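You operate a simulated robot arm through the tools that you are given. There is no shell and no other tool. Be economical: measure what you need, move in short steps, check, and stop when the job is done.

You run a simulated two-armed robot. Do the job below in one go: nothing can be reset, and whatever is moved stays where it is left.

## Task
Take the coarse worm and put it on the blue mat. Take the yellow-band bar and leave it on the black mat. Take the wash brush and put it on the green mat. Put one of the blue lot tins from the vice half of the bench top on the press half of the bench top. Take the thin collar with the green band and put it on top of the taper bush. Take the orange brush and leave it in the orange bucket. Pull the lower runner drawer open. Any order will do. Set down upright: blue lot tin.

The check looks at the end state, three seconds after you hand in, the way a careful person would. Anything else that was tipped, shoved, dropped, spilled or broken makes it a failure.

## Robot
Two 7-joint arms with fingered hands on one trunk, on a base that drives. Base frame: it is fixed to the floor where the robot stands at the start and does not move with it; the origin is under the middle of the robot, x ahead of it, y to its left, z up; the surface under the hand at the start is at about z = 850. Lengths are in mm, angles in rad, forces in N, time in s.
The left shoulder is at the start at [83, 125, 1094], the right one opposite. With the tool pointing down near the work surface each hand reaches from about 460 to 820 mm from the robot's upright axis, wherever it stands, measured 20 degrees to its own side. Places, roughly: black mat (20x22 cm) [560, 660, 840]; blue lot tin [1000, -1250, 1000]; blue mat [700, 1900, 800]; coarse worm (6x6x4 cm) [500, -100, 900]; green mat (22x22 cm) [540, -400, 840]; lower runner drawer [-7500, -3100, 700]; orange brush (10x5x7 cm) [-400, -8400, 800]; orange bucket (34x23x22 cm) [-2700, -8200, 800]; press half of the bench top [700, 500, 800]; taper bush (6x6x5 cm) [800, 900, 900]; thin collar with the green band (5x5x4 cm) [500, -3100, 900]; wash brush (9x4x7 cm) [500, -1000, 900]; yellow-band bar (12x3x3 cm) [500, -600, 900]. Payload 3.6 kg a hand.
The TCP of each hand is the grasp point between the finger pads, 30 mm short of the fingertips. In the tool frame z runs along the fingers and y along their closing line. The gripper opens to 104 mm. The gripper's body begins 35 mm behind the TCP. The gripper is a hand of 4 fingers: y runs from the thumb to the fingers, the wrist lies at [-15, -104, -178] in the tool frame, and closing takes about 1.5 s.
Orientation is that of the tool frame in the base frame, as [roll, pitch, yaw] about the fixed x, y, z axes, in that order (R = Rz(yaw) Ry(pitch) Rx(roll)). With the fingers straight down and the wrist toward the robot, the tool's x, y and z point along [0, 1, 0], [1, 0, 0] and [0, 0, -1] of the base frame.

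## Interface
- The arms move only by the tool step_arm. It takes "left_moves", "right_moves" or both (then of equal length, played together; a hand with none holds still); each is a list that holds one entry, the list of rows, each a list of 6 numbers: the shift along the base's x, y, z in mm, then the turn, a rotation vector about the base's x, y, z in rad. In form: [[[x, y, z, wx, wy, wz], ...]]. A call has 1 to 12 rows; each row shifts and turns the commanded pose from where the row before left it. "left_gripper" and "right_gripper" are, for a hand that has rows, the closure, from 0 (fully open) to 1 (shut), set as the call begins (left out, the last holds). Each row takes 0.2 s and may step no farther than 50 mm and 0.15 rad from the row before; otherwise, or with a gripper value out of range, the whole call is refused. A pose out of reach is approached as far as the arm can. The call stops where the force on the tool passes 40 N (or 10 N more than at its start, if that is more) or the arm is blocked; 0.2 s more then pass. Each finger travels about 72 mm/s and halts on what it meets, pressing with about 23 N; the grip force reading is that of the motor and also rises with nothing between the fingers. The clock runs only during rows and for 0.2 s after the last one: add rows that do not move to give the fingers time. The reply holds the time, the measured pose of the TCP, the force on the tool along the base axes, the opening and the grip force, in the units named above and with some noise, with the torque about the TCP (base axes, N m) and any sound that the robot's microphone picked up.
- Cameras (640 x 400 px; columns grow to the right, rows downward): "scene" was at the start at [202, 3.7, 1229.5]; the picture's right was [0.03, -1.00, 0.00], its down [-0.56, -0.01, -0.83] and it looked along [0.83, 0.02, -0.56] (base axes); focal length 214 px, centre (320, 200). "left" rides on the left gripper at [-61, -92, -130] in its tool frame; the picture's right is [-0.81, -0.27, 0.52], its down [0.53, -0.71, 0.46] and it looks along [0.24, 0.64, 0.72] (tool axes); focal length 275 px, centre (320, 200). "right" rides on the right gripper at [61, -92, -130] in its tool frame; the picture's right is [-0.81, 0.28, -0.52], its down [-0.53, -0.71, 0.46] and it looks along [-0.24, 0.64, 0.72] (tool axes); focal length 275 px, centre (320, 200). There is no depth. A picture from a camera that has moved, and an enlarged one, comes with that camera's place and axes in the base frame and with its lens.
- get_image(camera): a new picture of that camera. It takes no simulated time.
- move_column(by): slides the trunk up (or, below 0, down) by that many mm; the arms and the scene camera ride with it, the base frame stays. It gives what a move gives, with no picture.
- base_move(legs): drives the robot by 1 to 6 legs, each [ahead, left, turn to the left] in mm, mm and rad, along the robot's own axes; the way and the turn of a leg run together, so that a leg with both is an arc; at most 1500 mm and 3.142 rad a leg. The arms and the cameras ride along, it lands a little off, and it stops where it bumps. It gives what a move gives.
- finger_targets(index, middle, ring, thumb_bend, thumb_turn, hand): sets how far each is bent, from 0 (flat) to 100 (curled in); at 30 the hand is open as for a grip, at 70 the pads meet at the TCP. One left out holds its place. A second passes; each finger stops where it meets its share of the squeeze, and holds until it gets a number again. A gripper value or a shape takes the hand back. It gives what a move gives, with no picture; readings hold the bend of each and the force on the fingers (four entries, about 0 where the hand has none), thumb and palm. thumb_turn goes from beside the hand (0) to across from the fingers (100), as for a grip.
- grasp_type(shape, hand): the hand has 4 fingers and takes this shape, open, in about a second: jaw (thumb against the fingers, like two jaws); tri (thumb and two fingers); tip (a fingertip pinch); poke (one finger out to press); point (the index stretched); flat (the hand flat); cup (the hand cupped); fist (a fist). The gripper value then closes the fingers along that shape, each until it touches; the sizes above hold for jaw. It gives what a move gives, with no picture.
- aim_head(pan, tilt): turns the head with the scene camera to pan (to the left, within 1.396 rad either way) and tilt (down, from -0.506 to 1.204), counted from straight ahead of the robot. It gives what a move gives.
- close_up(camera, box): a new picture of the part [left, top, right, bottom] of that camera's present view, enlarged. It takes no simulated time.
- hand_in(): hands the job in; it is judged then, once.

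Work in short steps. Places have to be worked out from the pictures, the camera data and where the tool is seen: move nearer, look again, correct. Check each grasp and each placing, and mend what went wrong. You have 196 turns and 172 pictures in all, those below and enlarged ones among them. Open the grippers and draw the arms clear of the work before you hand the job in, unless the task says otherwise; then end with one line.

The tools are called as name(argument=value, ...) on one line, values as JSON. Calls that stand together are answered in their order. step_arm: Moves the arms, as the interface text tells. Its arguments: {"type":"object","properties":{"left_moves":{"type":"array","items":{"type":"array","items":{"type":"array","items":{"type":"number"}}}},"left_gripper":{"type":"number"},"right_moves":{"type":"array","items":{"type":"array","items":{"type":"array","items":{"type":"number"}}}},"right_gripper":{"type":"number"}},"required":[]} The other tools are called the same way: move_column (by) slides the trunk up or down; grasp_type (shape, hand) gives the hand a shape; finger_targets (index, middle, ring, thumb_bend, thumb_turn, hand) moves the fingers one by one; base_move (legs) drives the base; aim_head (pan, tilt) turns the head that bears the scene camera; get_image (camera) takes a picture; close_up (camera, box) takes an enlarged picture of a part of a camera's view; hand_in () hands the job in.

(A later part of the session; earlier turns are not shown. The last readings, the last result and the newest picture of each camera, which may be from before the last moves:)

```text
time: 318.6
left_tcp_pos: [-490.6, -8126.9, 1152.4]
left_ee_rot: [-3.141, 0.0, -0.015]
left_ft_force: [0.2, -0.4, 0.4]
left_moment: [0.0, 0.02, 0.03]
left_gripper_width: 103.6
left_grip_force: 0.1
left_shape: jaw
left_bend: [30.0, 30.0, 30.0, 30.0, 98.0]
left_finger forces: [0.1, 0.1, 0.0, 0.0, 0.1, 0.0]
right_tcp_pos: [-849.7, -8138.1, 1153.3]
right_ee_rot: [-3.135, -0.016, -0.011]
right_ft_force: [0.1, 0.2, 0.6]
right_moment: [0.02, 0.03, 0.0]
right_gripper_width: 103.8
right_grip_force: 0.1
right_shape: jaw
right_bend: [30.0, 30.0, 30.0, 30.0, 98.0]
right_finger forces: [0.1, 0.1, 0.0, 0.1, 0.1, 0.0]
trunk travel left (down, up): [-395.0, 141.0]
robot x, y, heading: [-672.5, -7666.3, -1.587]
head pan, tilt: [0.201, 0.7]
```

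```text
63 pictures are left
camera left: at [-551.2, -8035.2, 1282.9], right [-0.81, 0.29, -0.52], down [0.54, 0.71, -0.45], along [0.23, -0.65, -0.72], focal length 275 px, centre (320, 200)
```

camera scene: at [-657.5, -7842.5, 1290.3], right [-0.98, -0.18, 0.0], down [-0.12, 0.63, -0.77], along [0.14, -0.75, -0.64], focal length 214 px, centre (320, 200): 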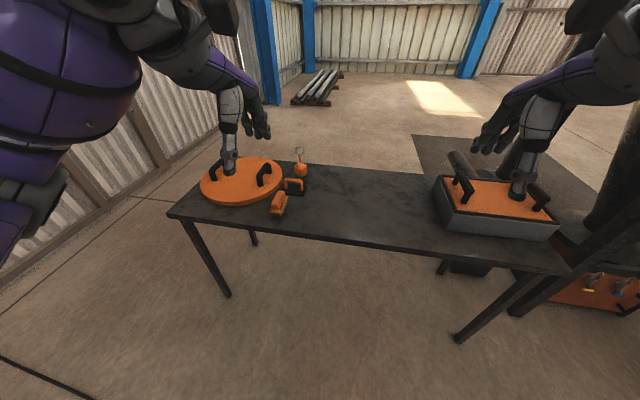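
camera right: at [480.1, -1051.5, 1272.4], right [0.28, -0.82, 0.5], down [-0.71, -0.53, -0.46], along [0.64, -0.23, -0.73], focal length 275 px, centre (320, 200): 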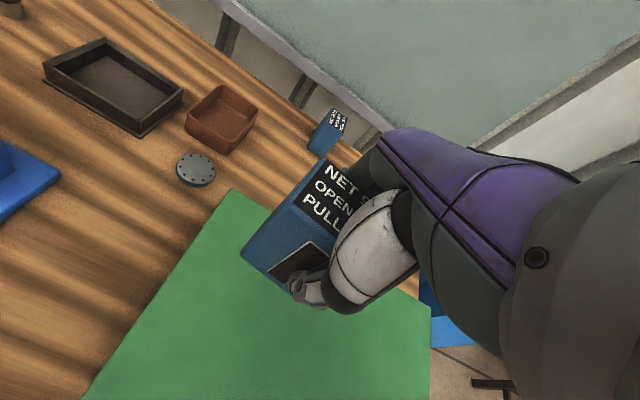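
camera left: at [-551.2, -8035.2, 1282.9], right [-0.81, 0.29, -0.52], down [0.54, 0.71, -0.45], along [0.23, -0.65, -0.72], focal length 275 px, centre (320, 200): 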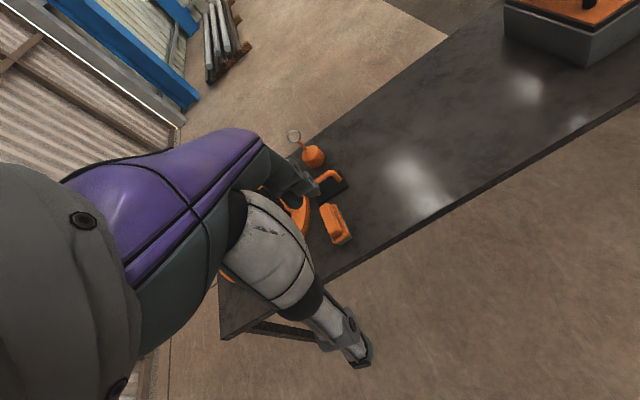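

Brush at about (-400,-8391), table top near z 750. I move closer (150 ahead, 90 left), lower the trunk 100, and look.

base_move(legs=[[150, 90, 0.015]])

move_column(by=-100)

close_up(camera="scene", box=[200, 140, 360, 250])

get_image(camera="left")

```text
time: 320.1
left_tcp_pos: [-397.2, -8274.7, 1152.7]
left_ee_rot: [3.141, 0.0, -0.001]
left_ft_force: [0.2, -0.3, 0.7]
left_moment: [0.01, 0.01, 0.01]
left_gripper_width: 103.6
left_grip_force: 0.1
left_shape: jaw
left_bend: [30.0, 30.0, 30.0, 30.0, 98.0]
left_finger forces: [0.0, 0.0, 0.1, 0.0, 0.1, 0.0]
right_tcp_pos: [-753.0, -8293.1, 1153.6]
right_ee_rot: [-3.136, -0.016, 0.004]
right_ft_force: [-0.6, 0.2, 0.2]
right_moment: [0.0, 0.03, 0.01]
right_gripper_width: 103.7
right_grip_force: 0.0
right_shape: jaw
right_bend: [30.0, 30.0, 30.0, 30.0, 98.0]
right_finger forces: [0.0, 0.0, 0.1, 0.1, 0.0, 0.1]
trunk travel left (down, up): [-395.0, 141.0]
robot x, y, heading: [-585.7, -7816.4, -1.571]
head pan, tilt: [0.201, 0.7]
```

```text
time: 321.4
left_tcp_pos: [-397.1, -8275.5, 1051.8]
left_ee_rot: [3.141, -0.001, 0.0]
left_ft_force: [-0.3, -0.2, -0.7]
left_moment: [0.02, 0.04, -0.02]
left_gripper_width: 103.6
left_grip_force: 0.0
left_shape: jaw
left_bend: [30.0, 30.0, 30.0, 30.0, 98.0]
left_finger forces: [0.0, 0.0, 0.0, 0.0, 0.0, 0.1]
right_tcp_pos: [-754.0, -8293.4, 1054.8]
right_ee_rot: [-3.137, -0.016, 0.004]
right_ft_force: [0.8, 0.4, 0.1]
right_moment: [0.02, -0.03, -0.01]
right_gripper_width: 103.6
right_grip_force: 0.0
right_shape: jaw
right_bend: [30.0, 30.0, 30.0, 30.0, 98.0]
right_finger forces: [0.1, 0.0, 0.0, 0.0, 0.0, 0.0]
trunk travel left (down, up): [-295.0, 241.0]
robot x, y, heading: [-585.6, -7813.2, -1.572]
head pan, tilt: [0.201, 0.7]
```

```text
3.64 times, centred on (280, 195) of scene
camera zoom: at [-566.7, -8015.5, 1191.7], right [-0.98, -0.2, 0.0], down [-0.13, 0.63, -0.77], along [0.15, -0.75, -0.64], focal length 780 px, centre (466, 218)
```

zoom: 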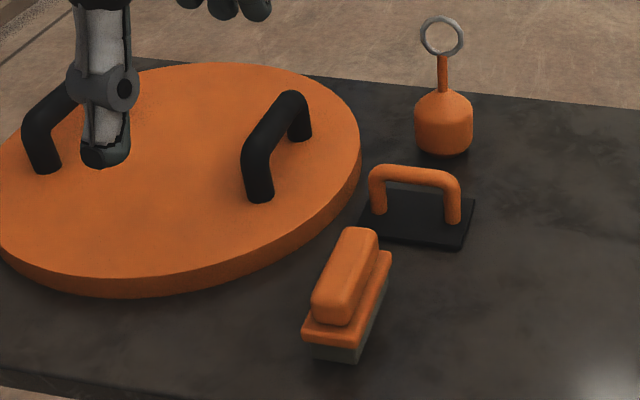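

```text
61 pictures are left
camera left: at [-457.5, -8183.9, 1183.2], right [-0.81, 0.27, -0.52], down [0.53, 0.71, -0.46], along [0.24, -0.65, -0.72], focal length 275 px, centre (320, 200)
```

left: 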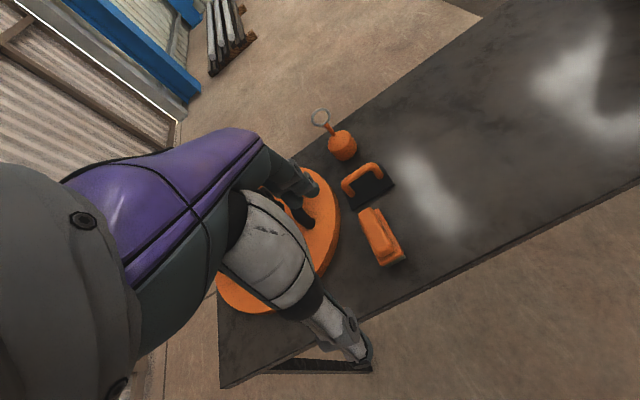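

The brush lies with its long side along y, centre (-403,-8392). I turn the left hand by -90° so that it closes along x, moving over the brush.

step_arm(left_moves=[[[-1, -11, 0, 0, 0, -0.143], [-1, -11, 0, 0, 0, -0.143], [-1, -11, 0, 0, 0, -0.143], [-1, -11, 0, 0, 0, -0.143], [-1, -11, 0, 0, 0, -0.143], [-1, -11, 0, 0, 0, -0.143], [0, -11, 0, 0, 0, -0.143], [0, -10, 0, 0, 0, -0.143], [0, -10, 0, 0, 0, -0.143], [0, -10, 0, 0, 0, -0.143], [0, -10, 0, 0, 0, -0.141]]], left_gripper=0.35)

step_arm(left_moves=[[[0, 0, -45, 0, 0, 0], [0, 0, -45, 0, 0, 0], [0, 0, -45, 0, 0, 0], [0, 0, -40, 0, 0, 0], [0, 0, -15, 0, 0, 0]]])

close_up(camera="scene", box=[220, 140, 360, 250])

```text
time: 323.8
left_tcp_pos: [-401.2, -8393.6, 1052.7]
left_ee_rot: [-3.14, 0.001, -1.574]
left_ft_force: [0.2, 0.4, 0.3]
left_moment: [-0.03, -0.03, 0.01]
left_gripper_width: 68.0
left_grip_force: 0.0
left_shape: jaw
left_bend: [28.0, 39.0, 35.0, 62.0, 100.0]
left_finger forces: [0.1, 0.0, 0.0, 0.0, 0.0, 0.0]
right_tcp_pos: [-754.4, -8292.9, 1052.4]
right_ee_rot: [-3.136, -0.015, 0.003]
right_ft_force: [1.1, -0.3, -0.7]
right_moment: [0.03, -0.03, -0.01]
right_gripper_width: 104.0
right_grip_force: 0.1
right_shape: jaw
right_bend: [30.0, 30.0, 30.0, 30.0, 98.0]
right_finger forces: [0.0, 0.1, 0.1, 0.0, 0.1, 0.1]
trunk travel left (down, up): [-295.0, 241.0]
robot x, y, heading: [-583.8, -7814.5, -1.566]
head pan, tilt: [0.201, 0.7]
```

```text
time: 325.0
left_tcp_pos: [-401.3, -8393.4, 862.4]
left_ee_rot: [3.142, 0.002, -1.572]
left_ft_force: [0.3, 0.3, -0.3]
left_moment: [-0.02, -0.01, -0.01]
left_gripper_width: 68.3
left_grip_force: 0.0
left_shape: jaw
left_bend: [28.0, 39.0, 35.0, 62.0, 100.0]
left_finger forces: [0.0, 0.1, 0.1, 0.1, 0.0, 0.1]
right_tcp_pos: [-753.2, -8294.1, 1052.1]
right_ee_rot: [-3.135, -0.015, 0.002]
right_ft_force: [0.0, -0.1, -0.6]
right_moment: [-0.05, 0.01, 0.02]
right_gripper_width: 103.9
right_grip_force: 0.0
right_shape: jaw
right_bend: [30.0, 30.0, 30.0, 30.0, 98.0]
right_finger forces: [0.0, 0.1, 0.0, 0.1, 0.0, 0.0]
trunk travel left (down, up): [-295.0, 241.0]
robot x, y, heading: [-585.1, -7817.7, -1.575]
head pan, tilt: [0.201, 0.7]
```

```text
3.64 times, centred on (290, 195) of scene
camera zoom: at [-566.8, -8015.8, 1191.7], right [-0.98, -0.2, 0.0], down [-0.13, 0.63, -0.76], along [0.15, -0.75, -0.64], focal length 780 px, centre (429, 218)
```

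zoom: 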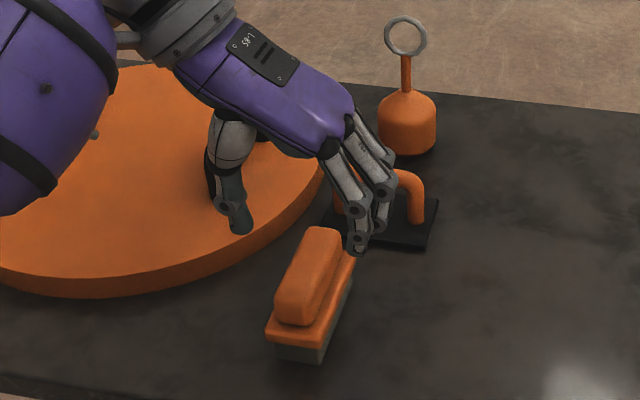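

Well aligned; I shift 3 mm, narrow slightly and lower to z≈797 watching force, then close.

step_arm(left_moves=[[[-3, 1, -25, 0, 0, 0], [0, 0, -20, 0, 0, 0], [0, 0, -12, 0, 0, 0], [0, 0, -8, 0, 0, 0]]], left_gripper=0.4)

close_up(camera="scene", box=[220, 140, 360, 250])

```text
time: 326.0
left_tcp_pos: [-405.9, -8391.4, 797.4]
left_ee_rot: [-3.141, 0.001, -1.572]
left_ft_force: [0.1, 0.1, -0.1]
left_moment: [-0.01, 0.0, 0.01]
left_gripper_width: 62.8
left_grip_force: 0.0
left_shape: jaw
left_bend: [29.0, 40.0, 37.0, 64.0, 100.0]
left_finger forces: [0.0, 0.0, 0.1, 0.1, 0.0, 0.0]
right_tcp_pos: [-754.5, -8292.1, 1053.8]
right_ee_rot: [-3.137, -0.016, 0.002]
right_ft_force: [0.7, -0.8, 0.4]
right_moment: [0.04, 0.02, 0.02]
right_gripper_width: 103.8
right_grip_force: 0.0
right_shape: jaw
right_bend: [30.0, 30.0, 30.0, 30.0, 98.0]
right_finger forces: [0.0, 0.0, 0.1, 0.1, 0.1, 0.0]
trunk travel left (down, up): [-295.0, 241.0]
robot x, y, heading: [-585.8, -7816.2, -1.568]
head pan, tilt: [0.201, 0.7]
```

```text
3.64 times, centred on (290, 195) of scene
camera zoom: at [-566.7, -8015.7, 1191.7], right [-0.98, -0.2, 0.0], down [-0.13, 0.63, -0.76], along [0.15, -0.75, -0.64], focal length 780 px, centre (429, 218)
```

zoom: 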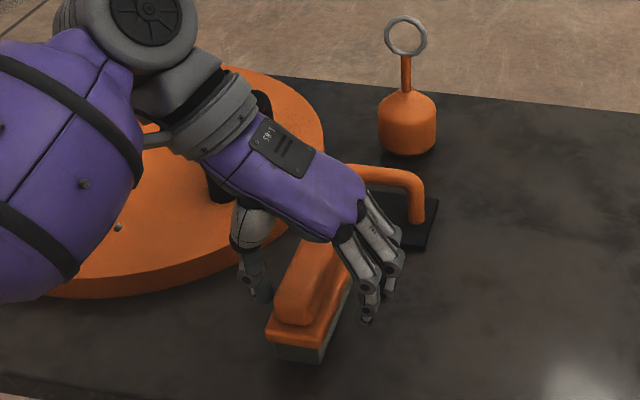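

Good: thumb and fingers flank the brush. I close and lift a little.

step_arm(left_moves=[[[0, 0, 0, 0, 0, 0], [0, 0, 0, 0, 0, 0], [0, 0, 0, 0, 0, 0], [0, 0, 0, 0, 0, 0], [0, 0, 0, 0, 0, 0], [0, 0, 0, 0, 0, 0]]], left_gripper=1)

step_arm(left_moves=[[[0, 0, 15, 0, 0, 0], [0, 0, 40, 0, 0, 0], [0, 0, 45, 0, 0, 0], [0, 0, 45, 0, 0, 0], [0, 0, 45, 0, 0, 0], [0, 0, 45, 0, 0, 0], [0, 0, 45, 0, 0, 0]]])

get_image(camera="scene")

```text
time: 327.4
left_tcp_pos: [-405.7, -8390.8, 797.5]
left_ee_rot: [-3.14, 0.0, -1.571]
left_ft_force: [-0.5, 0.4, -0.3]
left_moment: [0.0, 0.01, -0.06]
left_gripper_width: 25.0
left_grip_force: 23.2
left_shape: jaw
left_bend: [74.0, 58.0, 60.0, 74.0, 100.0]
left_finger forces: [11.8, 6.2, 2.7, 0.0, 20.4, 0.0]
right_tcp_pos: [-754.0, -8294.2, 1053.0]
right_ee_rot: [-3.137, -0.015, 0.003]
right_ft_force: [0.1, -0.1, 0.4]
right_moment: [-0.01, -0.01, 0.0]
right_gripper_width: 103.8
right_grip_force: 0.0
right_shape: jaw
right_bend: [30.0, 30.0, 30.0, 30.0, 98.0]
right_finger forces: [0.1, 0.1, 0.0, 0.1, 0.0, 0.1]
trunk travel left (down, up): [-295.0, 241.0]
robot x, y, heading: [-585.2, -7812.0, -1.57]
head pan, tilt: [0.201, 0.7]
```

```text
time: 329.0
left_tcp_pos: [-402.9, -8390.4, 1079.7]
left_ee_rot: [-3.141, 0.0, -1.572]
left_ft_force: [-0.3, -0.2, -0.1]
left_moment: [0.01, 0.01, 0.0]
left_gripper_width: 24.8
left_grip_force: 22.5
left_shape: jaw
left_bend: [74.0, 59.0, 60.0, 74.0, 100.0]
left_finger forces: [12.0, 5.9, 2.6, 0.0, 20.6, 0.1]
right_tcp_pos: [-754.4, -8292.2, 1053.4]
right_ee_rot: [-3.139, -0.015, 0.004]
right_ft_force: [-0.5, -0.9, -0.7]
right_moment: [0.01, -0.01, 0.01]
right_gripper_width: 103.6
right_grip_force: 0.0
right_shape: jaw
right_bend: [30.0, 30.0, 30.0, 30.0, 98.0]
right_finger forces: [0.0, 0.0, 0.0, 0.0, 0.0, 0.0]
trunk travel left (down, up): [-295.0, 241.0]
robot x, y, heading: [-580.0, -7815.2, -1.569]
head pan, tilt: [0.201, 0.7]
```

```text
58 pictures are left
camera scene: at [-567.0, -8015.3, 1191.8], right [-0.98, -0.2, 0.0], down [-0.13, 0.63, -0.77], along [0.15, -0.75, -0.64], focal length 214 px, centre (320, 200)
```

scene: 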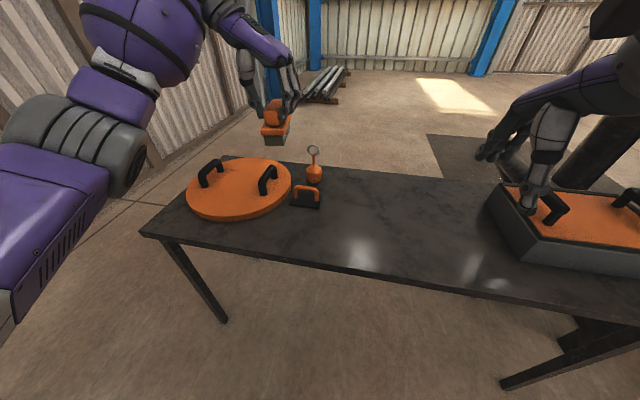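

The brush is held upright. I back away from the table, go right past the cyclone in front and look for the orange bucket.

move_column(by=100)

base_move(legs=[[-700, 0, 0], [0, -1000, 0]])

aim_head(pan=-0.5, tilt=0.35)

get_image(camera="scene")

```text
time: 330.4
left_tcp_pos: [-406.2, -8391.8, 1177.6]
left_ee_rot: [3.142, 0.0, -1.57]
left_ft_force: [0.5, 0.4, -0.6]
left_moment: [0.06, 0.04, 0.01]
left_gripper_width: 25.1
left_grip_force: 22.4
left_shape: jaw
left_bend: [74.0, 59.0, 60.0, 74.0, 100.0]
left_finger forces: [11.9, 6.1, 2.6, 0.0, 20.6, 0.1]
right_tcp_pos: [-754.4, -8293.1, 1153.9]
right_ee_rot: [-3.137, -0.017, 0.003]
right_ft_force: [1.0, 0.4, -0.1]
right_moment: [-0.01, -0.04, 0.0]
right_gripper_width: 103.8
right_grip_force: 0.1
right_shape: jaw
right_bend: [30.0, 30.0, 30.0, 30.0, 98.0]
right_finger forces: [0.1, 0.0, 0.0, 0.0, 0.0, 0.0]
trunk travel left (down, up): [-395.0, 141.0]
robot x, y, heading: [-585.7, -7814.2, -1.57]
head pan, tilt: [0.201, 0.7]
```

```text
time: 342.6
left_tcp_pos: [-1384.9, -7661.3, 1176.4]
left_ee_rot: [-3.141, -0.001, -1.612]
left_ft_force: [0.7, -0.9, -2.1]
left_moment: [0.01, 0.01, 0.04]
left_gripper_width: 24.8
left_grip_force: 22.9
left_shape: jaw
left_bend: [74.0, 59.0, 60.0, 74.0, 100.0]
left_finger forces: [11.9, 6.1, 2.6, 0.1, 20.6, 0.1]
right_tcp_pos: [-1728.4, -7547.9, 1152.7]
right_ee_rot: [-3.135, -0.016, -0.038]
right_ft_force: [0.5, -0.1, -0.7]
right_moment: [0.01, 0.01, -0.01]
right_gripper_width: 103.7
right_grip_force: 0.0
right_shape: jaw
right_bend: [30.0, 30.0, 30.0, 30.0, 98.0]
right_finger forces: [0.1, 0.0, 0.0, 0.0, 0.0, 0.1]
trunk travel left (down, up): [-395.0, 141.0]
robot x, y, heading: [-1543.2, -7077.8, -1.612]
head pan, tilt: [0.201, 0.7]
```

```text
time: 343.7
left_tcp_pos: [-1384.3, -7660.5, 1177.1]
left_ee_rot: [3.141, 0.0, -1.611]
left_ft_force: [-0.8, -0.5, -0.9]
left_moment: [0.04, 0.03, -0.01]
left_gripper_width: 25.0
left_grip_force: 22.7
left_shape: jaw
left_bend: [74.0, 59.0, 60.0, 74.0, 100.0]
left_finger forces: [11.9, 6.0, 2.6, 0.1, 20.7, 0.1]
right_tcp_pos: [-1728.9, -7547.5, 1153.3]
right_ee_rot: [-3.137, -0.016, -0.036]
right_ft_force: [-0.7, -0.2, 0.2]
right_moment: [-0.03, 0.02, -0.01]
right_gripper_width: 103.7
right_grip_force: 0.1
right_shape: jaw
right_bend: [30.0, 30.0, 30.0, 30.0, 98.0]
right_finger forces: [0.0, 0.0, 0.0, 0.1, 0.0, 0.0]
trunk travel left (down, up): [-395.0, 141.0]
robot x, y, heading: [-1540.5, -7079.9, -1.615]
head pan, tilt: [-0.499, 0.351]
```

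```text
57 pictures are left
camera scene: at [-1590.4, -7251.9, 1321.6], right [-0.86, 0.51, 0.0], down [0.18, 0.3, -0.94], along [-0.48, -0.81, -0.34], focal length 214 px, centre (320, 200)
```

scene: 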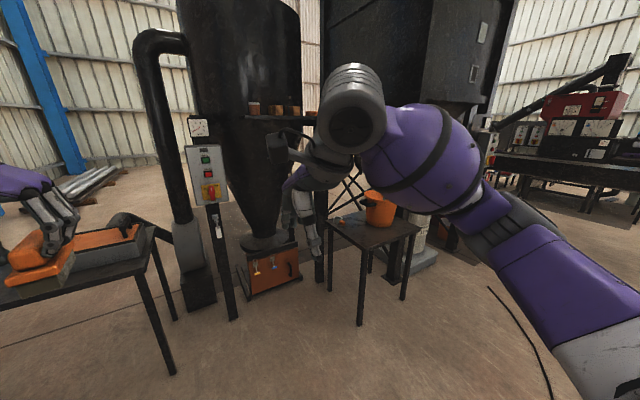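

The bucket stands on a small table ahead to the right. I drive 1.15 m to the right and look again.

base_move(legs=[[0, 0, 0.045], [0, -1150, 0]])

aim_head(pan=0.1, tilt=0.45)

get_image(camera="scene")

```text
time: 354.5
left_tcp_pos: [-2518.9, -7654.1, 1177.6]
left_ee_rot: [3.14, 0.001, -1.574]
left_ft_force: [0.2, 0.7, -0.7]
left_moment: [0.05, -0.01, 0.0]
left_gripper_width: 24.8
left_grip_force: 22.5
left_shape: jaw
left_bend: [74.0, 59.0, 60.0, 74.0, 100.0]
left_finger forces: [11.9, 6.0, 2.6, 0.0, 20.6, 0.0]
right_tcp_pos: [-2867.4, -7553.3, 1154.1]
right_ee_rot: [-3.136, -0.016, 0.001]
right_ft_force: [-0.9, 0.4, 0.2]
right_moment: [-0.05, 0.0, 0.02]
right_gripper_width: 103.4
right_grip_force: 0.0
right_shape: jaw
right_bend: [30.0, 30.0, 30.0, 30.0, 98.0]
right_finger forces: [0.1, 0.0, 0.1, 0.0, 0.1, 0.1]
trunk travel left (down, up): [-395.0, 141.0]
robot x, y, heading: [-2697.9, -7074.3, -1.574]
head pan, tilt: [-0.499, 0.351]
```

```text
time: 355.5
left_tcp_pos: [-2520.2, -7653.5, 1177.1]
left_ee_rot: [3.141, -0.001, -1.574]
left_ft_force: [0.3, 0.9, -1.5]
left_moment: [0.03, -0.01, 0.03]
left_gripper_width: 25.2
left_grip_force: 22.5
left_shape: jaw
left_bend: [74.0, 59.0, 60.0, 74.0, 100.0]
left_finger forces: [11.8, 5.9, 2.6, 0.0, 20.6, 0.1]
right_tcp_pos: [-2867.8, -7553.8, 1153.4]
right_ee_rot: [-3.136, -0.016, 0.0]
right_ft_force: [-0.1, -0.3, 0.0]
right_moment: [0.01, 0.01, -0.01]
right_gripper_width: 103.8
right_grip_force: 0.1
right_shape: jaw
right_bend: [30.0, 30.0, 30.0, 30.0, 98.0]
right_finger forces: [0.0, 0.0, 0.1, 0.0, 0.0, 0.0]
trunk travel left (down, up): [-395.0, 141.0]
robot x, y, heading: [-2693.4, -7079.4, -1.574]
head pan, tilt: [0.099, 0.45]
```

```text
56 pictures are left
camera scene: at [-2687.2, -7263.6, 1312.5], right [-1.0, -0.09, 0.0], down [-0.04, 0.43, -0.9], along [0.09, -0.9, -0.44], focal length 214 px, centre (320, 200)
```

scene: 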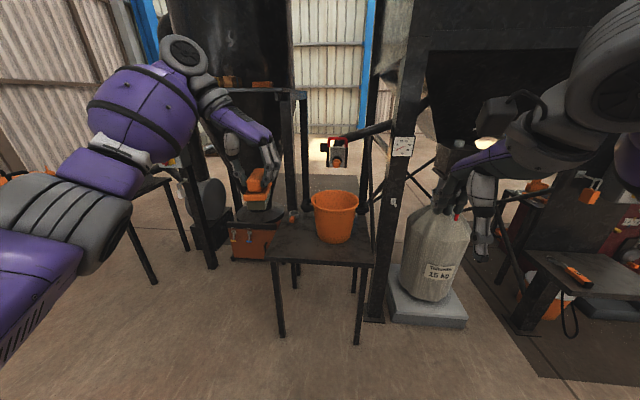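

The bucket is straight ahead; something with a valve hangs near above it. I zoom to see.

close_up(camera="scene", box=[250, 90, 430, 290])

```text
2.00 times, centred on (340, 190) of scene
camera zoom: at [-2687.2, -7263.6, 1312.5], right [-1.0, -0.09, 0.0], down [-0.04, 0.43, -0.9], along [0.09, -0.9, -0.44], focal length 429 px, centre (280, 220)
```

zoom: 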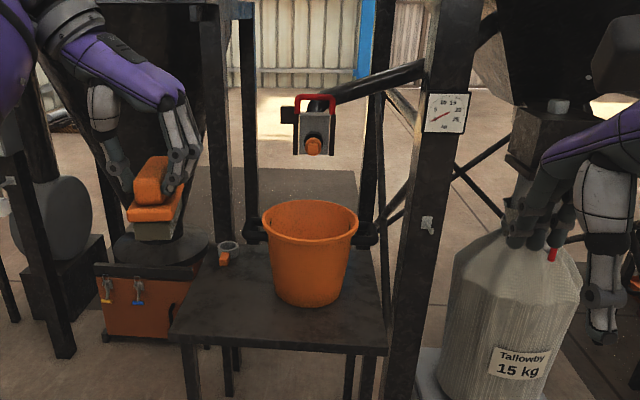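

I take the right hand camera's view for parallax on the spout.

get_image(camera="right")

```text
54 pictures are left
camera right: at [-2809.2, -7463.4, 1285.3], right [-0.82, -0.28, 0.5], down [-0.53, 0.72, -0.46], along [-0.23, -0.64, -0.73], focal length 275 px, centre (320, 200)
```

right: 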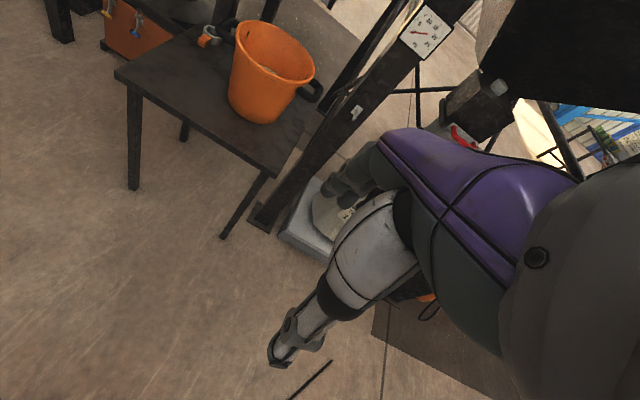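

The bucket rim is at about (-2669,-8193,860), the post at x≈-2941. To range the spout I raise the trunk 120 mm for vertical parallax.

move_column(by=120)

close_up(camera="scene", box=[250, 90, 430, 290])

```text
time: 357.0
left_tcp_pos: [-2519.7, -7651.4, 1302.9]
left_ee_rot: [3.141, -0.012, -1.575]
left_ft_force: [0.3, -0.4, -0.7]
left_moment: [0.02, -0.01, -0.03]
left_gripper_width: 24.9
left_grip_force: 22.9
left_shape: jaw
left_bend: [74.0, 59.0, 60.0, 74.0, 100.0]
left_finger forces: [12.0, 6.0, 2.6, 0.0, 20.6, 0.0]
right_tcp_pos: [-2868.0, -7553.9, 1272.3]
right_ee_rot: [-3.134, -0.015, -0.002]
right_ft_force: [0.0, 0.3, 0.3]
right_moment: [-0.01, 0.02, 0.01]
right_gripper_width: 104.0
right_grip_force: 0.1
right_shape: jaw
right_bend: [30.0, 30.0, 30.0, 30.0, 98.0]
right_finger forces: [0.0, 0.1, 0.0, 0.0, 0.0, 0.0]
trunk travel left (down, up): [-515.0, 21.0]
robot x, y, heading: [-2697.3, -7078.5, -1.576]
head pan, tilt: [0.099, 0.45]
```

```text
2.00 times, centred on (340, 190) of scene
camera zoom: at [-2686.8, -7193.8, 1448.6], right [-1.0, -0.1, 0.0], down [-0.04, 0.43, -0.9], along [0.09, -0.9, -0.44], focal length 429 px, centre (280, 220)
```

zoom: 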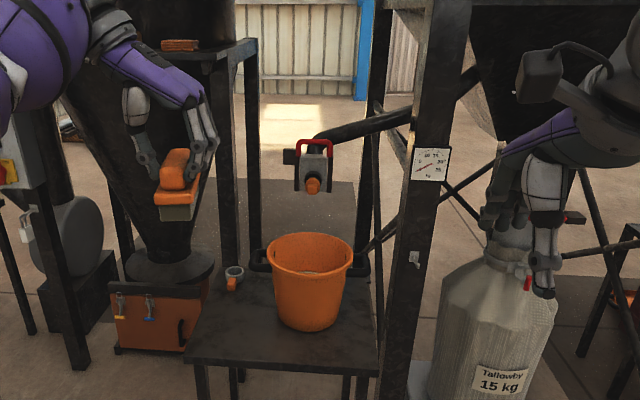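

By comparison the spout hangs about 70 mm behind the bucket's centre at z≈1040, so I must work over the bucket's front half. I draw the right hand back from the post, then drive 500 ahead.

step_arm(right_moves=[[[0, 40, 0, 0, 0, 0], [0, 40, 0, 0, 0, 0], [0, 40, 0, 0, 0, 0], [0, 30, 0, 0, 0, 0]]])

base_move(legs=[[490, 0, 0.005]])

aim_head(pan=0.05, tilt=0.75)

get_image(camera="scene")

```text
time: 358.0
left_tcp_pos: [-2519.7, -7651.3, 1304.2]
left_ee_rot: [-3.141, -0.013, -1.574]
left_ft_force: [0.6, 0.8, -1.4]
left_moment: [0.02, -0.01, 0.03]
left_gripper_width: 25.2
left_grip_force: 23.2
left_shape: jaw
left_bend: [74.0, 59.0, 60.0, 74.0, 100.0]
left_finger forces: [12.0, 6.0, 2.6, 0.0, 20.6, 0.0]
right_tcp_pos: [-2868.9, -7404.1, 1273.3]
right_ee_rot: [-3.137, -0.018, 0.0]
right_ft_force: [0.7, 0.3, 0.4]
right_moment: [-0.02, 0.01, -0.03]
right_gripper_width: 103.9
right_grip_force: 0.1
right_shape: jaw
right_bend: [30.0, 30.0, 30.0, 30.0, 98.0]
right_finger forces: [0.1, 0.0, 0.0, 0.0, 0.0, 0.0]
trunk travel left (down, up): [-515.0, 21.0]
robot x, y, heading: [-2697.0, -7078.5, -1.573]
head pan, tilt: [0.099, 0.45]
```

```text
time: 360.9
left_tcp_pos: [-2510.4, -8144.5, 1304.2]
left_ee_rot: [-3.14, -0.013, -1.558]
left_ft_force: [0.4, 0.4, -0.9]
left_moment: [0.02, 0.03, 0.02]
left_gripper_width: 24.9
left_grip_force: 22.5
left_shape: jaw
left_bend: [74.0, 59.0, 60.0, 74.0, 100.0]
left_finger forces: [12.0, 6.0, 2.6, 0.1, 20.5, 0.0]
right_tcp_pos: [-2863.5, -7903.9, 1273.4]
right_ee_rot: [-3.137, -0.014, 0.014]
right_ft_force: [-1.0, 0.1, -0.5]
right_moment: [0.02, -0.01, 0.03]
right_gripper_width: 103.5
right_grip_force: 0.1
right_shape: jaw
right_bend: [30.0, 30.0, 30.0, 30.0, 98.0]
right_finger forces: [0.0, 0.1, 0.1, 0.1, 0.0, 0.0]
trunk travel left (down, up): [-515.0, 21.0]
robot x, y, heading: [-2692.9, -7575.3, -1.558]
head pan, tilt: [0.099, 0.45]
```

```text
time: 361.7
left_tcp_pos: [-2510.1, -8145.6, 1305.1]
left_ee_rot: [-3.141, -0.013, -1.559]
left_ft_force: [0.3, -0.1, -2.1]
left_moment: [0.02, 0.0, 0.0]
left_gripper_width: 24.8
left_grip_force: 22.7
left_shape: jaw
left_bend: [74.0, 59.0, 60.0, 74.0, 100.0]
left_finger forces: [11.9, 6.0, 2.7, 0.1, 20.6, 0.0]
right_tcp_pos: [-2862.5, -7904.5, 1271.8]
right_ee_rot: [-3.137, -0.016, 0.014]
right_ft_force: [0.2, -0.4, 0.3]
right_moment: [0.01, -0.02, -0.03]
right_gripper_width: 103.9
right_grip_force: 0.0
right_shape: jaw
right_bend: [30.0, 30.0, 30.0, 30.0, 98.0]
right_finger forces: [0.0, 0.0, 0.0, 0.1, 0.0, 0.0]
trunk travel left (down, up): [-515.0, 21.0]
robot x, y, heading: [-2692.7, -7574.7, -1.561]
head pan, tilt: [0.051, 0.75]
```

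```text
52 pictures are left
camera scene: at [-2688.5, -7681.0, 1422.4], right [-1.0, -0.06, 0.0], down [-0.04, 0.68, -0.73], along [0.04, -0.73, -0.68], focal length 214 px, centre (320, 200)
```

scene: 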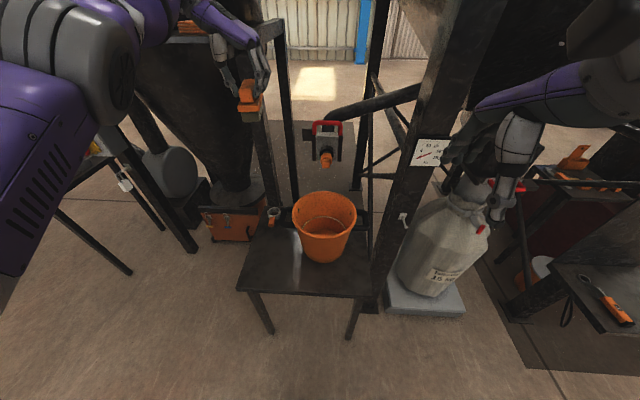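

From here the bucket centre is about (-2673,-8215), rim z≈850, and the spout is well behind it. I move the left hand over the bucket at height and look.

step_arm(left_moves=[[[-41, -11, 0, 0, 0, 0], [-41, -11, 0, 0, 0, 0], [-41, -11, 0, 0, 0, 0], [-40, -11, 0, 0, 0, 0]]])

move_column(by=-200)

get_image(camera="scene")

get_image(camera="left")

```text
time: 362.7
left_tcp_pos: [-2660.7, -8154.1, 1290.2]
left_ee_rot: [-3.139, -0.011, -1.56]
left_ft_force: [0.0, -1.2, -1.0]
left_moment: [0.04, -0.04, 0.0]
left_gripper_width: 24.9
left_grip_force: 23.1
left_shape: jaw
left_bend: [74.0, 59.0, 61.0, 74.0, 100.0]
left_finger forces: [12.0, 5.9, 2.7, 0.1, 20.7, 0.1]
left hand out of reach, approached as far as the arm can: row 1, 2, 3, 4
right_tcp_pos: [-2863.7, -7903.8, 1272.8]
right_ee_rot: [-3.136, -0.018, 0.013]
right_ft_force: [0.2, -0.1, 0.3]
right_moment: [-0.07, 0.02, 0.0]
right_gripper_width: 103.5
right_grip_force: 0.1
right_shape: jaw
right_bend: [30.0, 30.0, 30.0, 30.0, 98.0]
right_finger forces: [0.0, 0.1, 0.1, 0.1, 0.1, 0.0]
trunk travel left (down, up): [-515.0, 21.0]
robot x, y, heading: [-2694.2, -7575.1, -1.555]
head pan, tilt: [0.051, 0.75]
```

```text
time: 364.9
left_tcp_pos: [-2660.9, -8176.7, 880.1]
left_ee_rot: [-3.141, 0.358, -1.56]
left_ft_force: [0.4, 0.1, -1.6]
left_moment: [0.01, 0.01, -0.01]
left_gripper_width: 24.9
left_grip_force: 22.9
left_shape: jaw
left_bend: [74.0, 59.0, 61.0, 74.0, 100.0]
left_finger forces: [11.9, 6.1, 2.8, 0.1, 20.6, 0.0]
right_tcp_pos: [-2862.5, -7928.9, 1002.4]
right_ee_rot: [-2.896, -0.017, 0.01]
right_ft_force: [0.0, -0.3, 0.6]
right_moment: [0.04, 0.01, -0.01]
right_gripper_width: 103.8
right_grip_force: 0.1
right_shape: jaw
right_bend: [30.0, 30.0, 30.0, 30.0, 98.0]
right_finger forces: [0.0, 0.0, 0.1, 0.0, 0.0, 0.0]
trunk travel left (down, up): [-315.0, 221.0]
robot x, y, heading: [-2694.7, -7573.7, -1.56]
head pan, tilt: [0.051, 0.75]
```

```text
51 pictures are left
camera scene: at [-2687.6, -7769.1, 1206.8], right [-1.0, -0.06, 0.0], down [-0.04, 0.68, -0.73], along [0.04, -0.73, -0.68], focal length 214 px, centre (320, 200)
```

scene: 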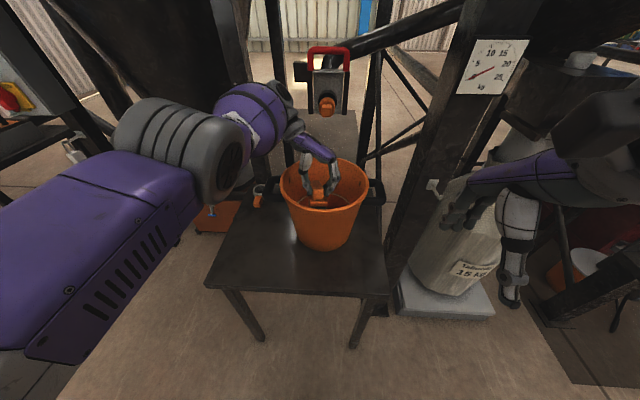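

```text
50 pictures are left
camera left: at [-2568.1, -8165.2, 1023.1], right [0.27, 0.94, -0.2], down [0.72, -0.33, -0.61], along [-0.64, 0.02, -0.76], focal length 275 px, centre (320, 200)
```

left: 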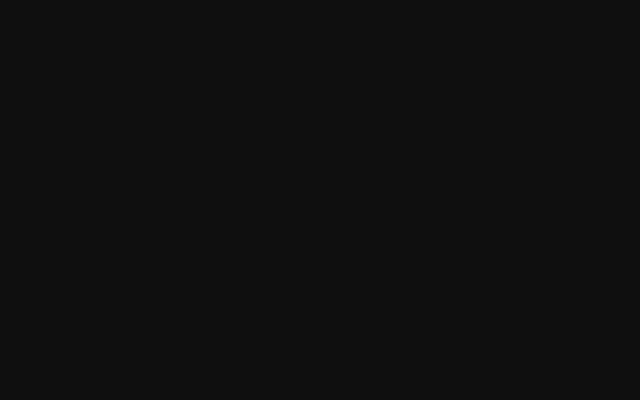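

The trunk's descent also tilted the arms, more than expected; the hand now hangs with the brush at the bucket. I zoom to see the state.

close_up(camera="scene", box=[230, 100, 410, 260])

```text
2.50 times, centred on (320, 180) of scene
camera zoom: at [-2687.6, -7769.1, 1206.8], right [-1.0, -0.06, 0.0], down [-0.04, 0.68, -0.73], along [0.04, -0.73, -0.68], focal length 536 px, centre (320, 250)
```

zoom: 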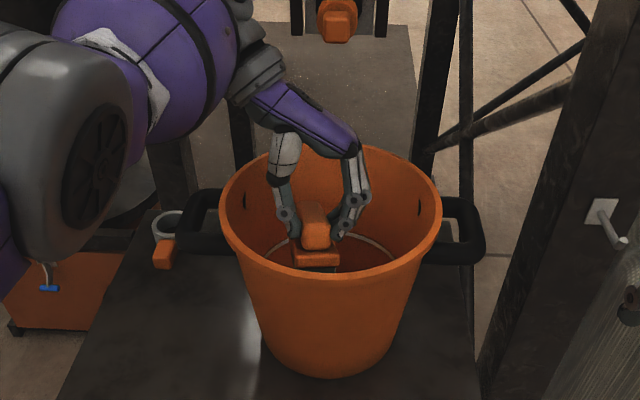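

The brush is inside the bucket's opening, near its middle. I centre it a bit and lower it about 70 mm further in.

step_arm(left_moves=[[[-8, 0, -15, 0, 0, 0], [-4, 0, -20, 0, 0, 0], [0, 0, -20, 0, 0, 0], [0, 0, -15, 0, 0, 0]]])

close_up(camera="scene", box=[230, 100, 410, 260])

```text
time: 365.9
left_tcp_pos: [-2670.2, -8167.8, 812.2]
left_ee_rot: [3.141, 0.356, -1.56]
left_ft_force: [-1.2, -1.0, -1.3]
left_moment: [0.03, 0.05, 0.02]
left_gripper_width: 24.9
left_grip_force: 23.3
left_shape: jaw
left_bend: [74.0, 59.0, 61.0, 74.0, 100.0]
left_finger forces: [12.2, 6.1, 3.0, 0.1, 21.0, 0.0]
left hand out of reach, approached as far as the arm can: row 2, 4
right_tcp_pos: [-2863.5, -7930.7, 1002.5]
right_ee_rot: [-2.895, -0.017, 0.01]
right_ft_force: [0.1, 0.1, -0.4]
right_moment: [-0.02, 0.01, 0.0]
right_gripper_width: 103.7
right_grip_force: 0.0
right_shape: jaw
right_bend: [30.0, 30.0, 30.0, 30.0, 98.0]
right_finger forces: [0.0, 0.0, 0.0, 0.0, 0.0, 0.1]
trunk travel left (down, up): [-315.0, 221.0]
robot x, y, heading: [-2693.3, -7572.7, -1.559]
head pan, tilt: [0.051, 0.75]
```

```text
2.50 times, centred on (320, 180) of scene
camera zoom: at [-2687.5, -7769.4, 1206.7], right [-1.0, -0.06, 0.0], down [-0.04, 0.68, -0.73], along [0.04, -0.73, -0.68], focal length 536 px, centre (320, 250)
```

zoom: 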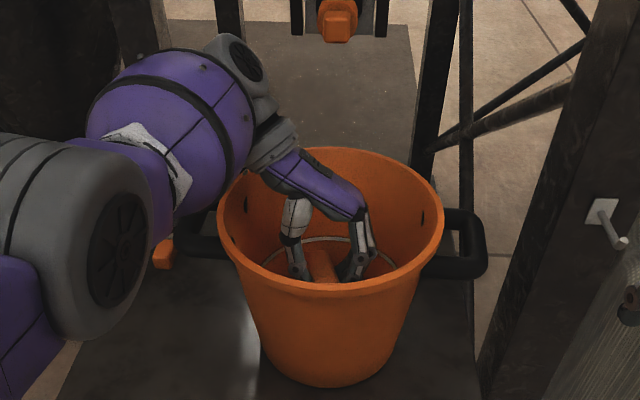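

The brush is deep in the bucket. I open the hand here.

step_arm(left_moves=[[[0, 0, 0, 0, 0, 0], [0, 0, 0, 0, 0, 0], [0, 0, 0, 0, 0, 0], [0, 0, 0, 0, 0, 0], [0, 0, 0, 0, 0, 0]]], left_gripper=0.35)

close_up(camera="scene", box=[230, 100, 410, 260])

```text
time: 367.1
left_tcp_pos: [-2669.9, -8168.9, 812.6]
left_ee_rot: [3.142, 0.358, -1.559]
left_ft_force: [0.5, 0.2, -0.4]
left_moment: [-0.02, 0.02, -0.01]
left_gripper_width: 67.5
left_grip_force: 0.0
left_shape: jaw
left_bend: [28.0, 39.0, 36.0, 62.0, 100.0]
left_finger forces: [0.0, 0.0, 0.0, 0.0, 0.0, 0.0]
right_tcp_pos: [-2862.6, -7931.4, 1003.4]
right_ee_rot: [-2.895, -0.017, 0.011]
right_ft_force: [-0.3, 0.7, -0.2]
right_moment: [0.03, 0.0, -0.02]
right_gripper_width: 103.7
right_grip_force: 0.1
right_shape: jaw
right_bend: [30.0, 30.0, 30.0, 30.0, 98.0]
right_finger forces: [0.0, 0.1, 0.0, 0.0, 0.0, 0.0]
trunk travel left (down, up): [-315.0, 221.0]
robot x, y, heading: [-2695.1, -7577.5, -1.564]
head pan, tilt: [0.051, 0.75]
```

```text
2.50 times, centred on (320, 180) of scene
camera zoom: at [-2687.6, -7769.2, 1206.8], right [-1.0, -0.06, 0.0], down [-0.04, 0.68, -0.73], along [0.04, -0.73, -0.68], focal length 536 px, centre (320, 250)
```

zoom: 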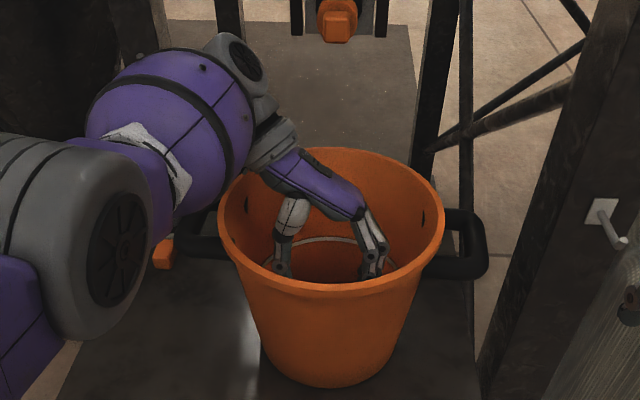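

Released. I lift out with a slight backward drift, away from the spout.

step_arm(left_moves=[[[0, 0, 30, 0, 0, 0], [0, 5, 35, 0, 0, 0], [0, 15, 40, 0, 0, 0], [0, 25, 40, 0, 0, 0], [0, 30, 35, 0, 0, 0], [0, 40, 20, 0, 0, 0]]])

get_image(camera="scene")

```text
time: 368.5
left_tcp_pos: [-2680.7, -8166.9, 1021.5]
left_ee_rot: [-3.14, 0.357, -1.56]
left_ft_force: [0.4, -0.2, 0.4]
left_moment: [0.01, 0.0, -0.03]
left_gripper_width: 67.4
left_grip_force: 0.1
left_shape: jaw
left_bend: [28.0, 39.0, 36.0, 62.0, 100.0]
left_finger forces: [0.0, 0.1, 0.0, 0.0, 0.0, 0.0]
left hand out of reach, approached as far as the arm can: row 1, 2, 3, 4, 5, 6
right_tcp_pos: [-2863.4, -7929.3, 1002.7]
right_ee_rot: [-2.897, -0.017, 0.009]
right_ft_force: [0.4, 0.7, -0.4]
right_moment: [0.03, -0.04, 0.0]
right_gripper_width: 103.6
right_grip_force: 0.0
right_shape: jaw
right_bend: [30.0, 30.0, 30.0, 30.0, 98.0]
right_finger forces: [0.1, 0.0, 0.0, 0.1, 0.0, 0.0]
trunk travel left (down, up): [-315.0, 221.0]
robot x, y, heading: [-2694.0, -7567.5, -1.56]
head pan, tilt: [0.051, 0.75]
```

```text
46 pictures are left
camera scene: at [-2687.7, -7768.9, 1206.8], right [-1.0, -0.06, 0.0], down [-0.04, 0.68, -0.73], along [0.04, -0.73, -0.68], focal length 214 px, centre (320, 200)
```

scene: 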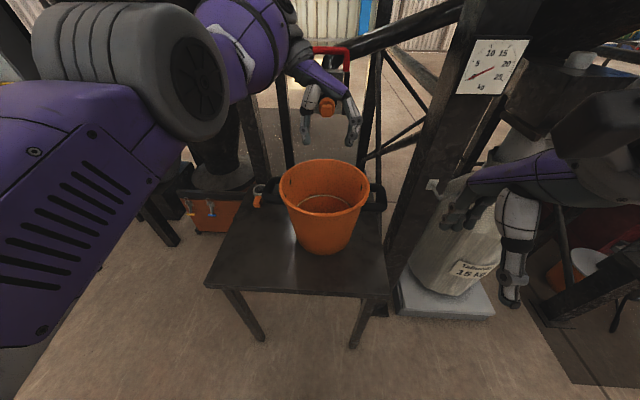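

The hand is clear above the bucket. I look into the bucket, then back straight away.

close_up(camera="scene", box=[250, 60, 410, 260])

base_move(legs=[[-500, 0, 0]])

get_image(camera="scene")

```text
2.00 times, centred on (330, 160) of scene
camera zoom: at [-2687.7, -7768.9, 1206.8], right [-1.0, -0.06, 0.0], down [-0.04, 0.68, -0.73], along [0.04, -0.73, -0.68], focal length 429 px, centre (300, 280)
```

zoom: 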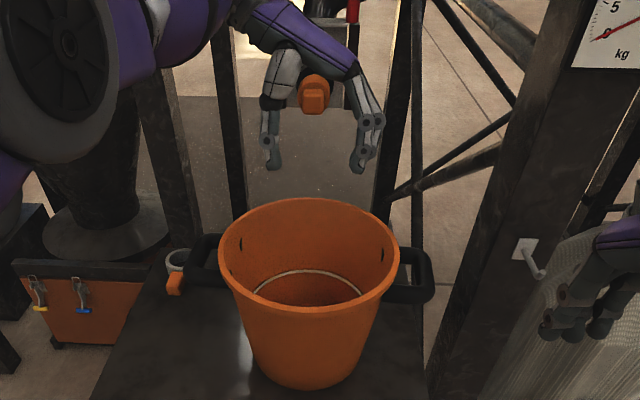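

```text
time: 371.5
left_tcp_pos: [-2683.7, -7659.5, 1020.9]
left_ee_rot: [-3.141, 0.357, -1.555]
left_ft_force: [-0.1, 0.5, -0.1]
left_moment: [0.03, 0.0, -0.01]
left_gripper_width: 67.2
left_grip_force: 0.1
left_shape: jaw
left_bend: [28.0, 39.0, 36.0, 62.0, 100.0]
left_finger forces: [0.0, 0.0, 0.0, 0.0, 0.0, 0.0]
right_tcp_pos: [-2868.2, -7421.8, 1002.7]
right_ee_rot: [-2.897, -0.017, 0.015]
right_ft_force: [0.3, -0.7, -1.2]
right_moment: [0.01, 0.01, 0.0]
right_gripper_width: 104.0
right_grip_force: 0.1
right_shape: jaw
right_bend: [30.0, 30.0, 30.0, 30.0, 98.0]
right_finger forces: [0.0, 0.1, 0.0, 0.0, 0.1, 0.0]
trunk travel left (down, up): [-315.0, 221.0]
robot x, y, heading: [-2701.1, -7064.6, -1.556]
head pan, tilt: [0.051, 0.75]
```

```text
44 pictures are left
camera scene: at [-2693.3, -7259.3, 1206.8], right [-1.0, -0.07, 0.0], down [-0.05, 0.68, -0.73], along [0.05, -0.73, -0.68], focal length 214 px, centre (320, 200)
```

scene: 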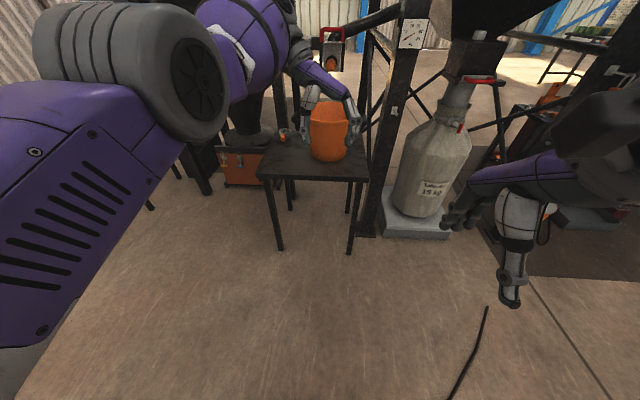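

The table, bucket and spout stand undisturbed and the hand is empty, so the brush is in the bucket. I straighten both hands again before heading for the drawer.

step_arm(left_moves=[[[0, 30, 0, -0.12, 0, 0], [0, 30, 0, -0.12, 0, 0], [0, 30, 0, -0.118, 0, 0]]], right_moves=[[[0, 0, 20, -0.082, 0, 0], [0, 0, 20, -0.082, 0, 0], [0, 0, 20, -0.081, 0, 0]]])

step_arm(left_moves=[[[12, 0, 5, 0, 0, 0.143], [12, 0, 5, 0, 0, 0.143], [12, 0, 5, 0, 0, 0.143], [12, 0, 5, 0, 0, 0.143], [12, 0, 5, 0, 0, 0.143], [12, 0, 0, 0, 0, 0.143], [12, 0, 0, 0, 0, 0.143], [12, 0, 0, 0, 0, 0.143], [12, 0, 0, 0, 0, 0.143], [12, 0, 0, 0, 0, 0.143], [12, 0, 0, 0, 0, 0.141]]])

base_move(legs=[[0, 0, -2.28]])

aim_head(pan=0.0, tilt=0.2)

get_image(camera="scene")

```text
time: 372.3
left_tcp_pos: [-2676.4, -7693.6, 1061.8]
left_ee_rot: [3.139, 0.08, -1.557]
left_ft_force: [-0.2, -0.4, 0.0]
left_moment: [0.01, 0.03, -0.01]
left_gripper_width: 67.2
left_grip_force: 0.2
left_shape: jaw
left_bend: [28.0, 39.0, 36.0, 62.0, 100.0]
left_finger forces: [0.1, 0.1, 0.1, 0.0, 0.0, 0.1]
left hand out of reach, approached as far as the arm can: row 1, 2, 3
right_tcp_pos: [-2869.1, -7433.0, 1071.5]
right_ee_rot: [-3.142, -0.015, 0.02]
right_ft_force: [0.0, 0.3, -0.3]
right_moment: [0.0, 0.01, -0.01]
right_gripper_width: 104.2
right_grip_force: 0.1
right_shape: jaw
right_bend: [30.0, 30.0, 30.0, 30.0, 98.0]
right_finger forces: [0.1, 0.1, 0.0, 0.0, 0.0, 0.0]
right hand out of reach, approached as far as the arm can: row 1, 2
trunk travel left (down, up): [-315.0, 221.0]
robot x, y, heading: [-2703.0, -7067.7, -1.551]
head pan, tilt: [0.051, 0.75]
```

```text
time: 374.7
left_tcp_pos: [-2548.5, -7807.4, 1129.3]
left_ee_rot: [-3.141, 0.083, 0.016]
left_ft_force: [-0.2, 1.0, 1.1]
left_moment: [0.0, 0.01, 0.01]
left_gripper_width: 67.3
left_grip_force: 0.1
left_shape: jaw
left_bend: [28.0, 39.0, 36.0, 62.0, 100.0]
left_finger forces: [0.0, 0.0, 0.0, 0.0, 0.0, 0.0]
left hand out of reach, approached as far as the arm can: row 1, 2, 3, 4, 5, 6, 7, 8, 9, 10, 11
right_tcp_pos: [-2870.1, -7432.5, 1071.4]
right_ee_rot: [-3.14, -0.012, 0.019]
right_ft_force: [0.0, -0.2, 0.0]
right_moment: [0.0, 0.02, -0.05]
right_gripper_width: 103.9
right_grip_force: 0.0
right_shape: jaw
right_bend: [30.0, 30.0, 30.0, 30.0, 98.0]
right_finger forces: [0.0, 0.0, 0.0, 0.1, 0.1, 0.0]
trunk travel left (down, up): [-315.0, 221.0]
robot x, y, heading: [-2701.2, -7059.2, -1.559]
head pan, tilt: [0.051, 0.75]
```

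```text
time: 380.4
left_tcp_pos: [-3374.3, -6709.1, 1128.7]
left_ee_rot: [3.14, 0.081, -2.247]
left_ft_force: [0.0, 0.2, 0.4]
left_moment: [0.0, 0.01, 0.0]
left_gripper_width: 67.3
left_grip_force: 0.0
left_shape: jaw
left_bend: [28.0, 39.0, 36.0, 62.0, 100.0]
left_finger forces: [0.0, 0.0, 0.1, 0.1, 0.1, 0.0]
right_tcp_pos: [-2880.1, -6699.5, 1071.1]
right_ee_rot: [-3.14, -0.012, -2.239]
right_ft_force: [-0.6, 0.8, 0.6]
right_moment: [-0.03, -0.04, 0.04]
right_gripper_width: 103.8
right_grip_force: 0.1
right_shape: jaw
right_bend: [30.0, 30.0, 30.0, 30.0, 98.0]
right_finger forces: [0.0, 0.2, 0.0, 0.1, 0.0, 0.0]
trunk travel left (down, up): [-315.0, 221.0]
robot x, y, heading: [-2703.9, -7060.6, 2.469]
head pan, tilt: [0.051, 0.75]
```

```text
time: 381.4
left_tcp_pos: [-3372.4, -6707.7, 1130.6]
left_ee_rot: [3.141, 0.082, -2.246]
left_ft_force: [0.3, -1.1, -0.2]
left_moment: [-0.02, 0.0, -0.04]
left_gripper_width: 67.4
left_grip_force: 0.1
left_shape: jaw
left_bend: [28.0, 39.0, 36.0, 62.0, 100.0]
left_finger forces: [0.1, 0.0, 0.1, 0.0, 0.0, 0.1]
right_tcp_pos: [-2879.7, -6698.7, 1070.5]
right_ee_rot: [-3.141, -0.012, -2.243]
right_ft_force: [-0.4, 0.5, -0.1]
right_moment: [-0.02, 0.0, 0.0]
right_gripper_width: 103.4
right_grip_force: 0.1
right_shape: jaw
right_bend: [30.0, 30.0, 30.0, 30.0, 98.0]
right_finger forces: [0.0, 0.0, 0.1, 0.1, 0.0, 0.0]
trunk travel left (down, up): [-315.0, 221.0]
robot x, y, heading: [-2700.7, -7059.7, 2.47]
head pan, tilt: [0.0, 0.201]
```

```text
43 pictures are left
camera scene: at [-2863.3, -6932.7, 1256.3], right [0.62, 0.78, 0.0], down [0.16, -0.12, -0.98], along [-0.77, 0.61, -0.2], focal length 214 px, centre (320, 200)
```

scene: 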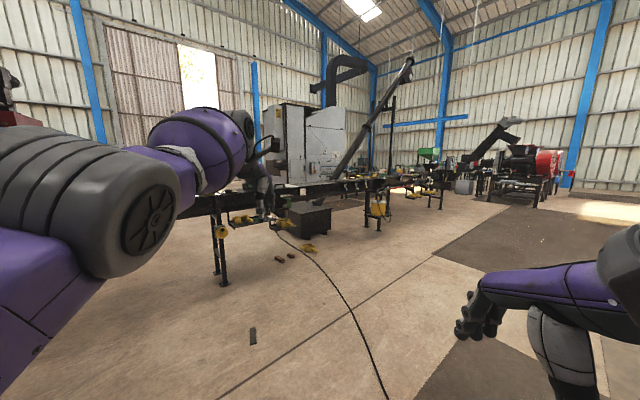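

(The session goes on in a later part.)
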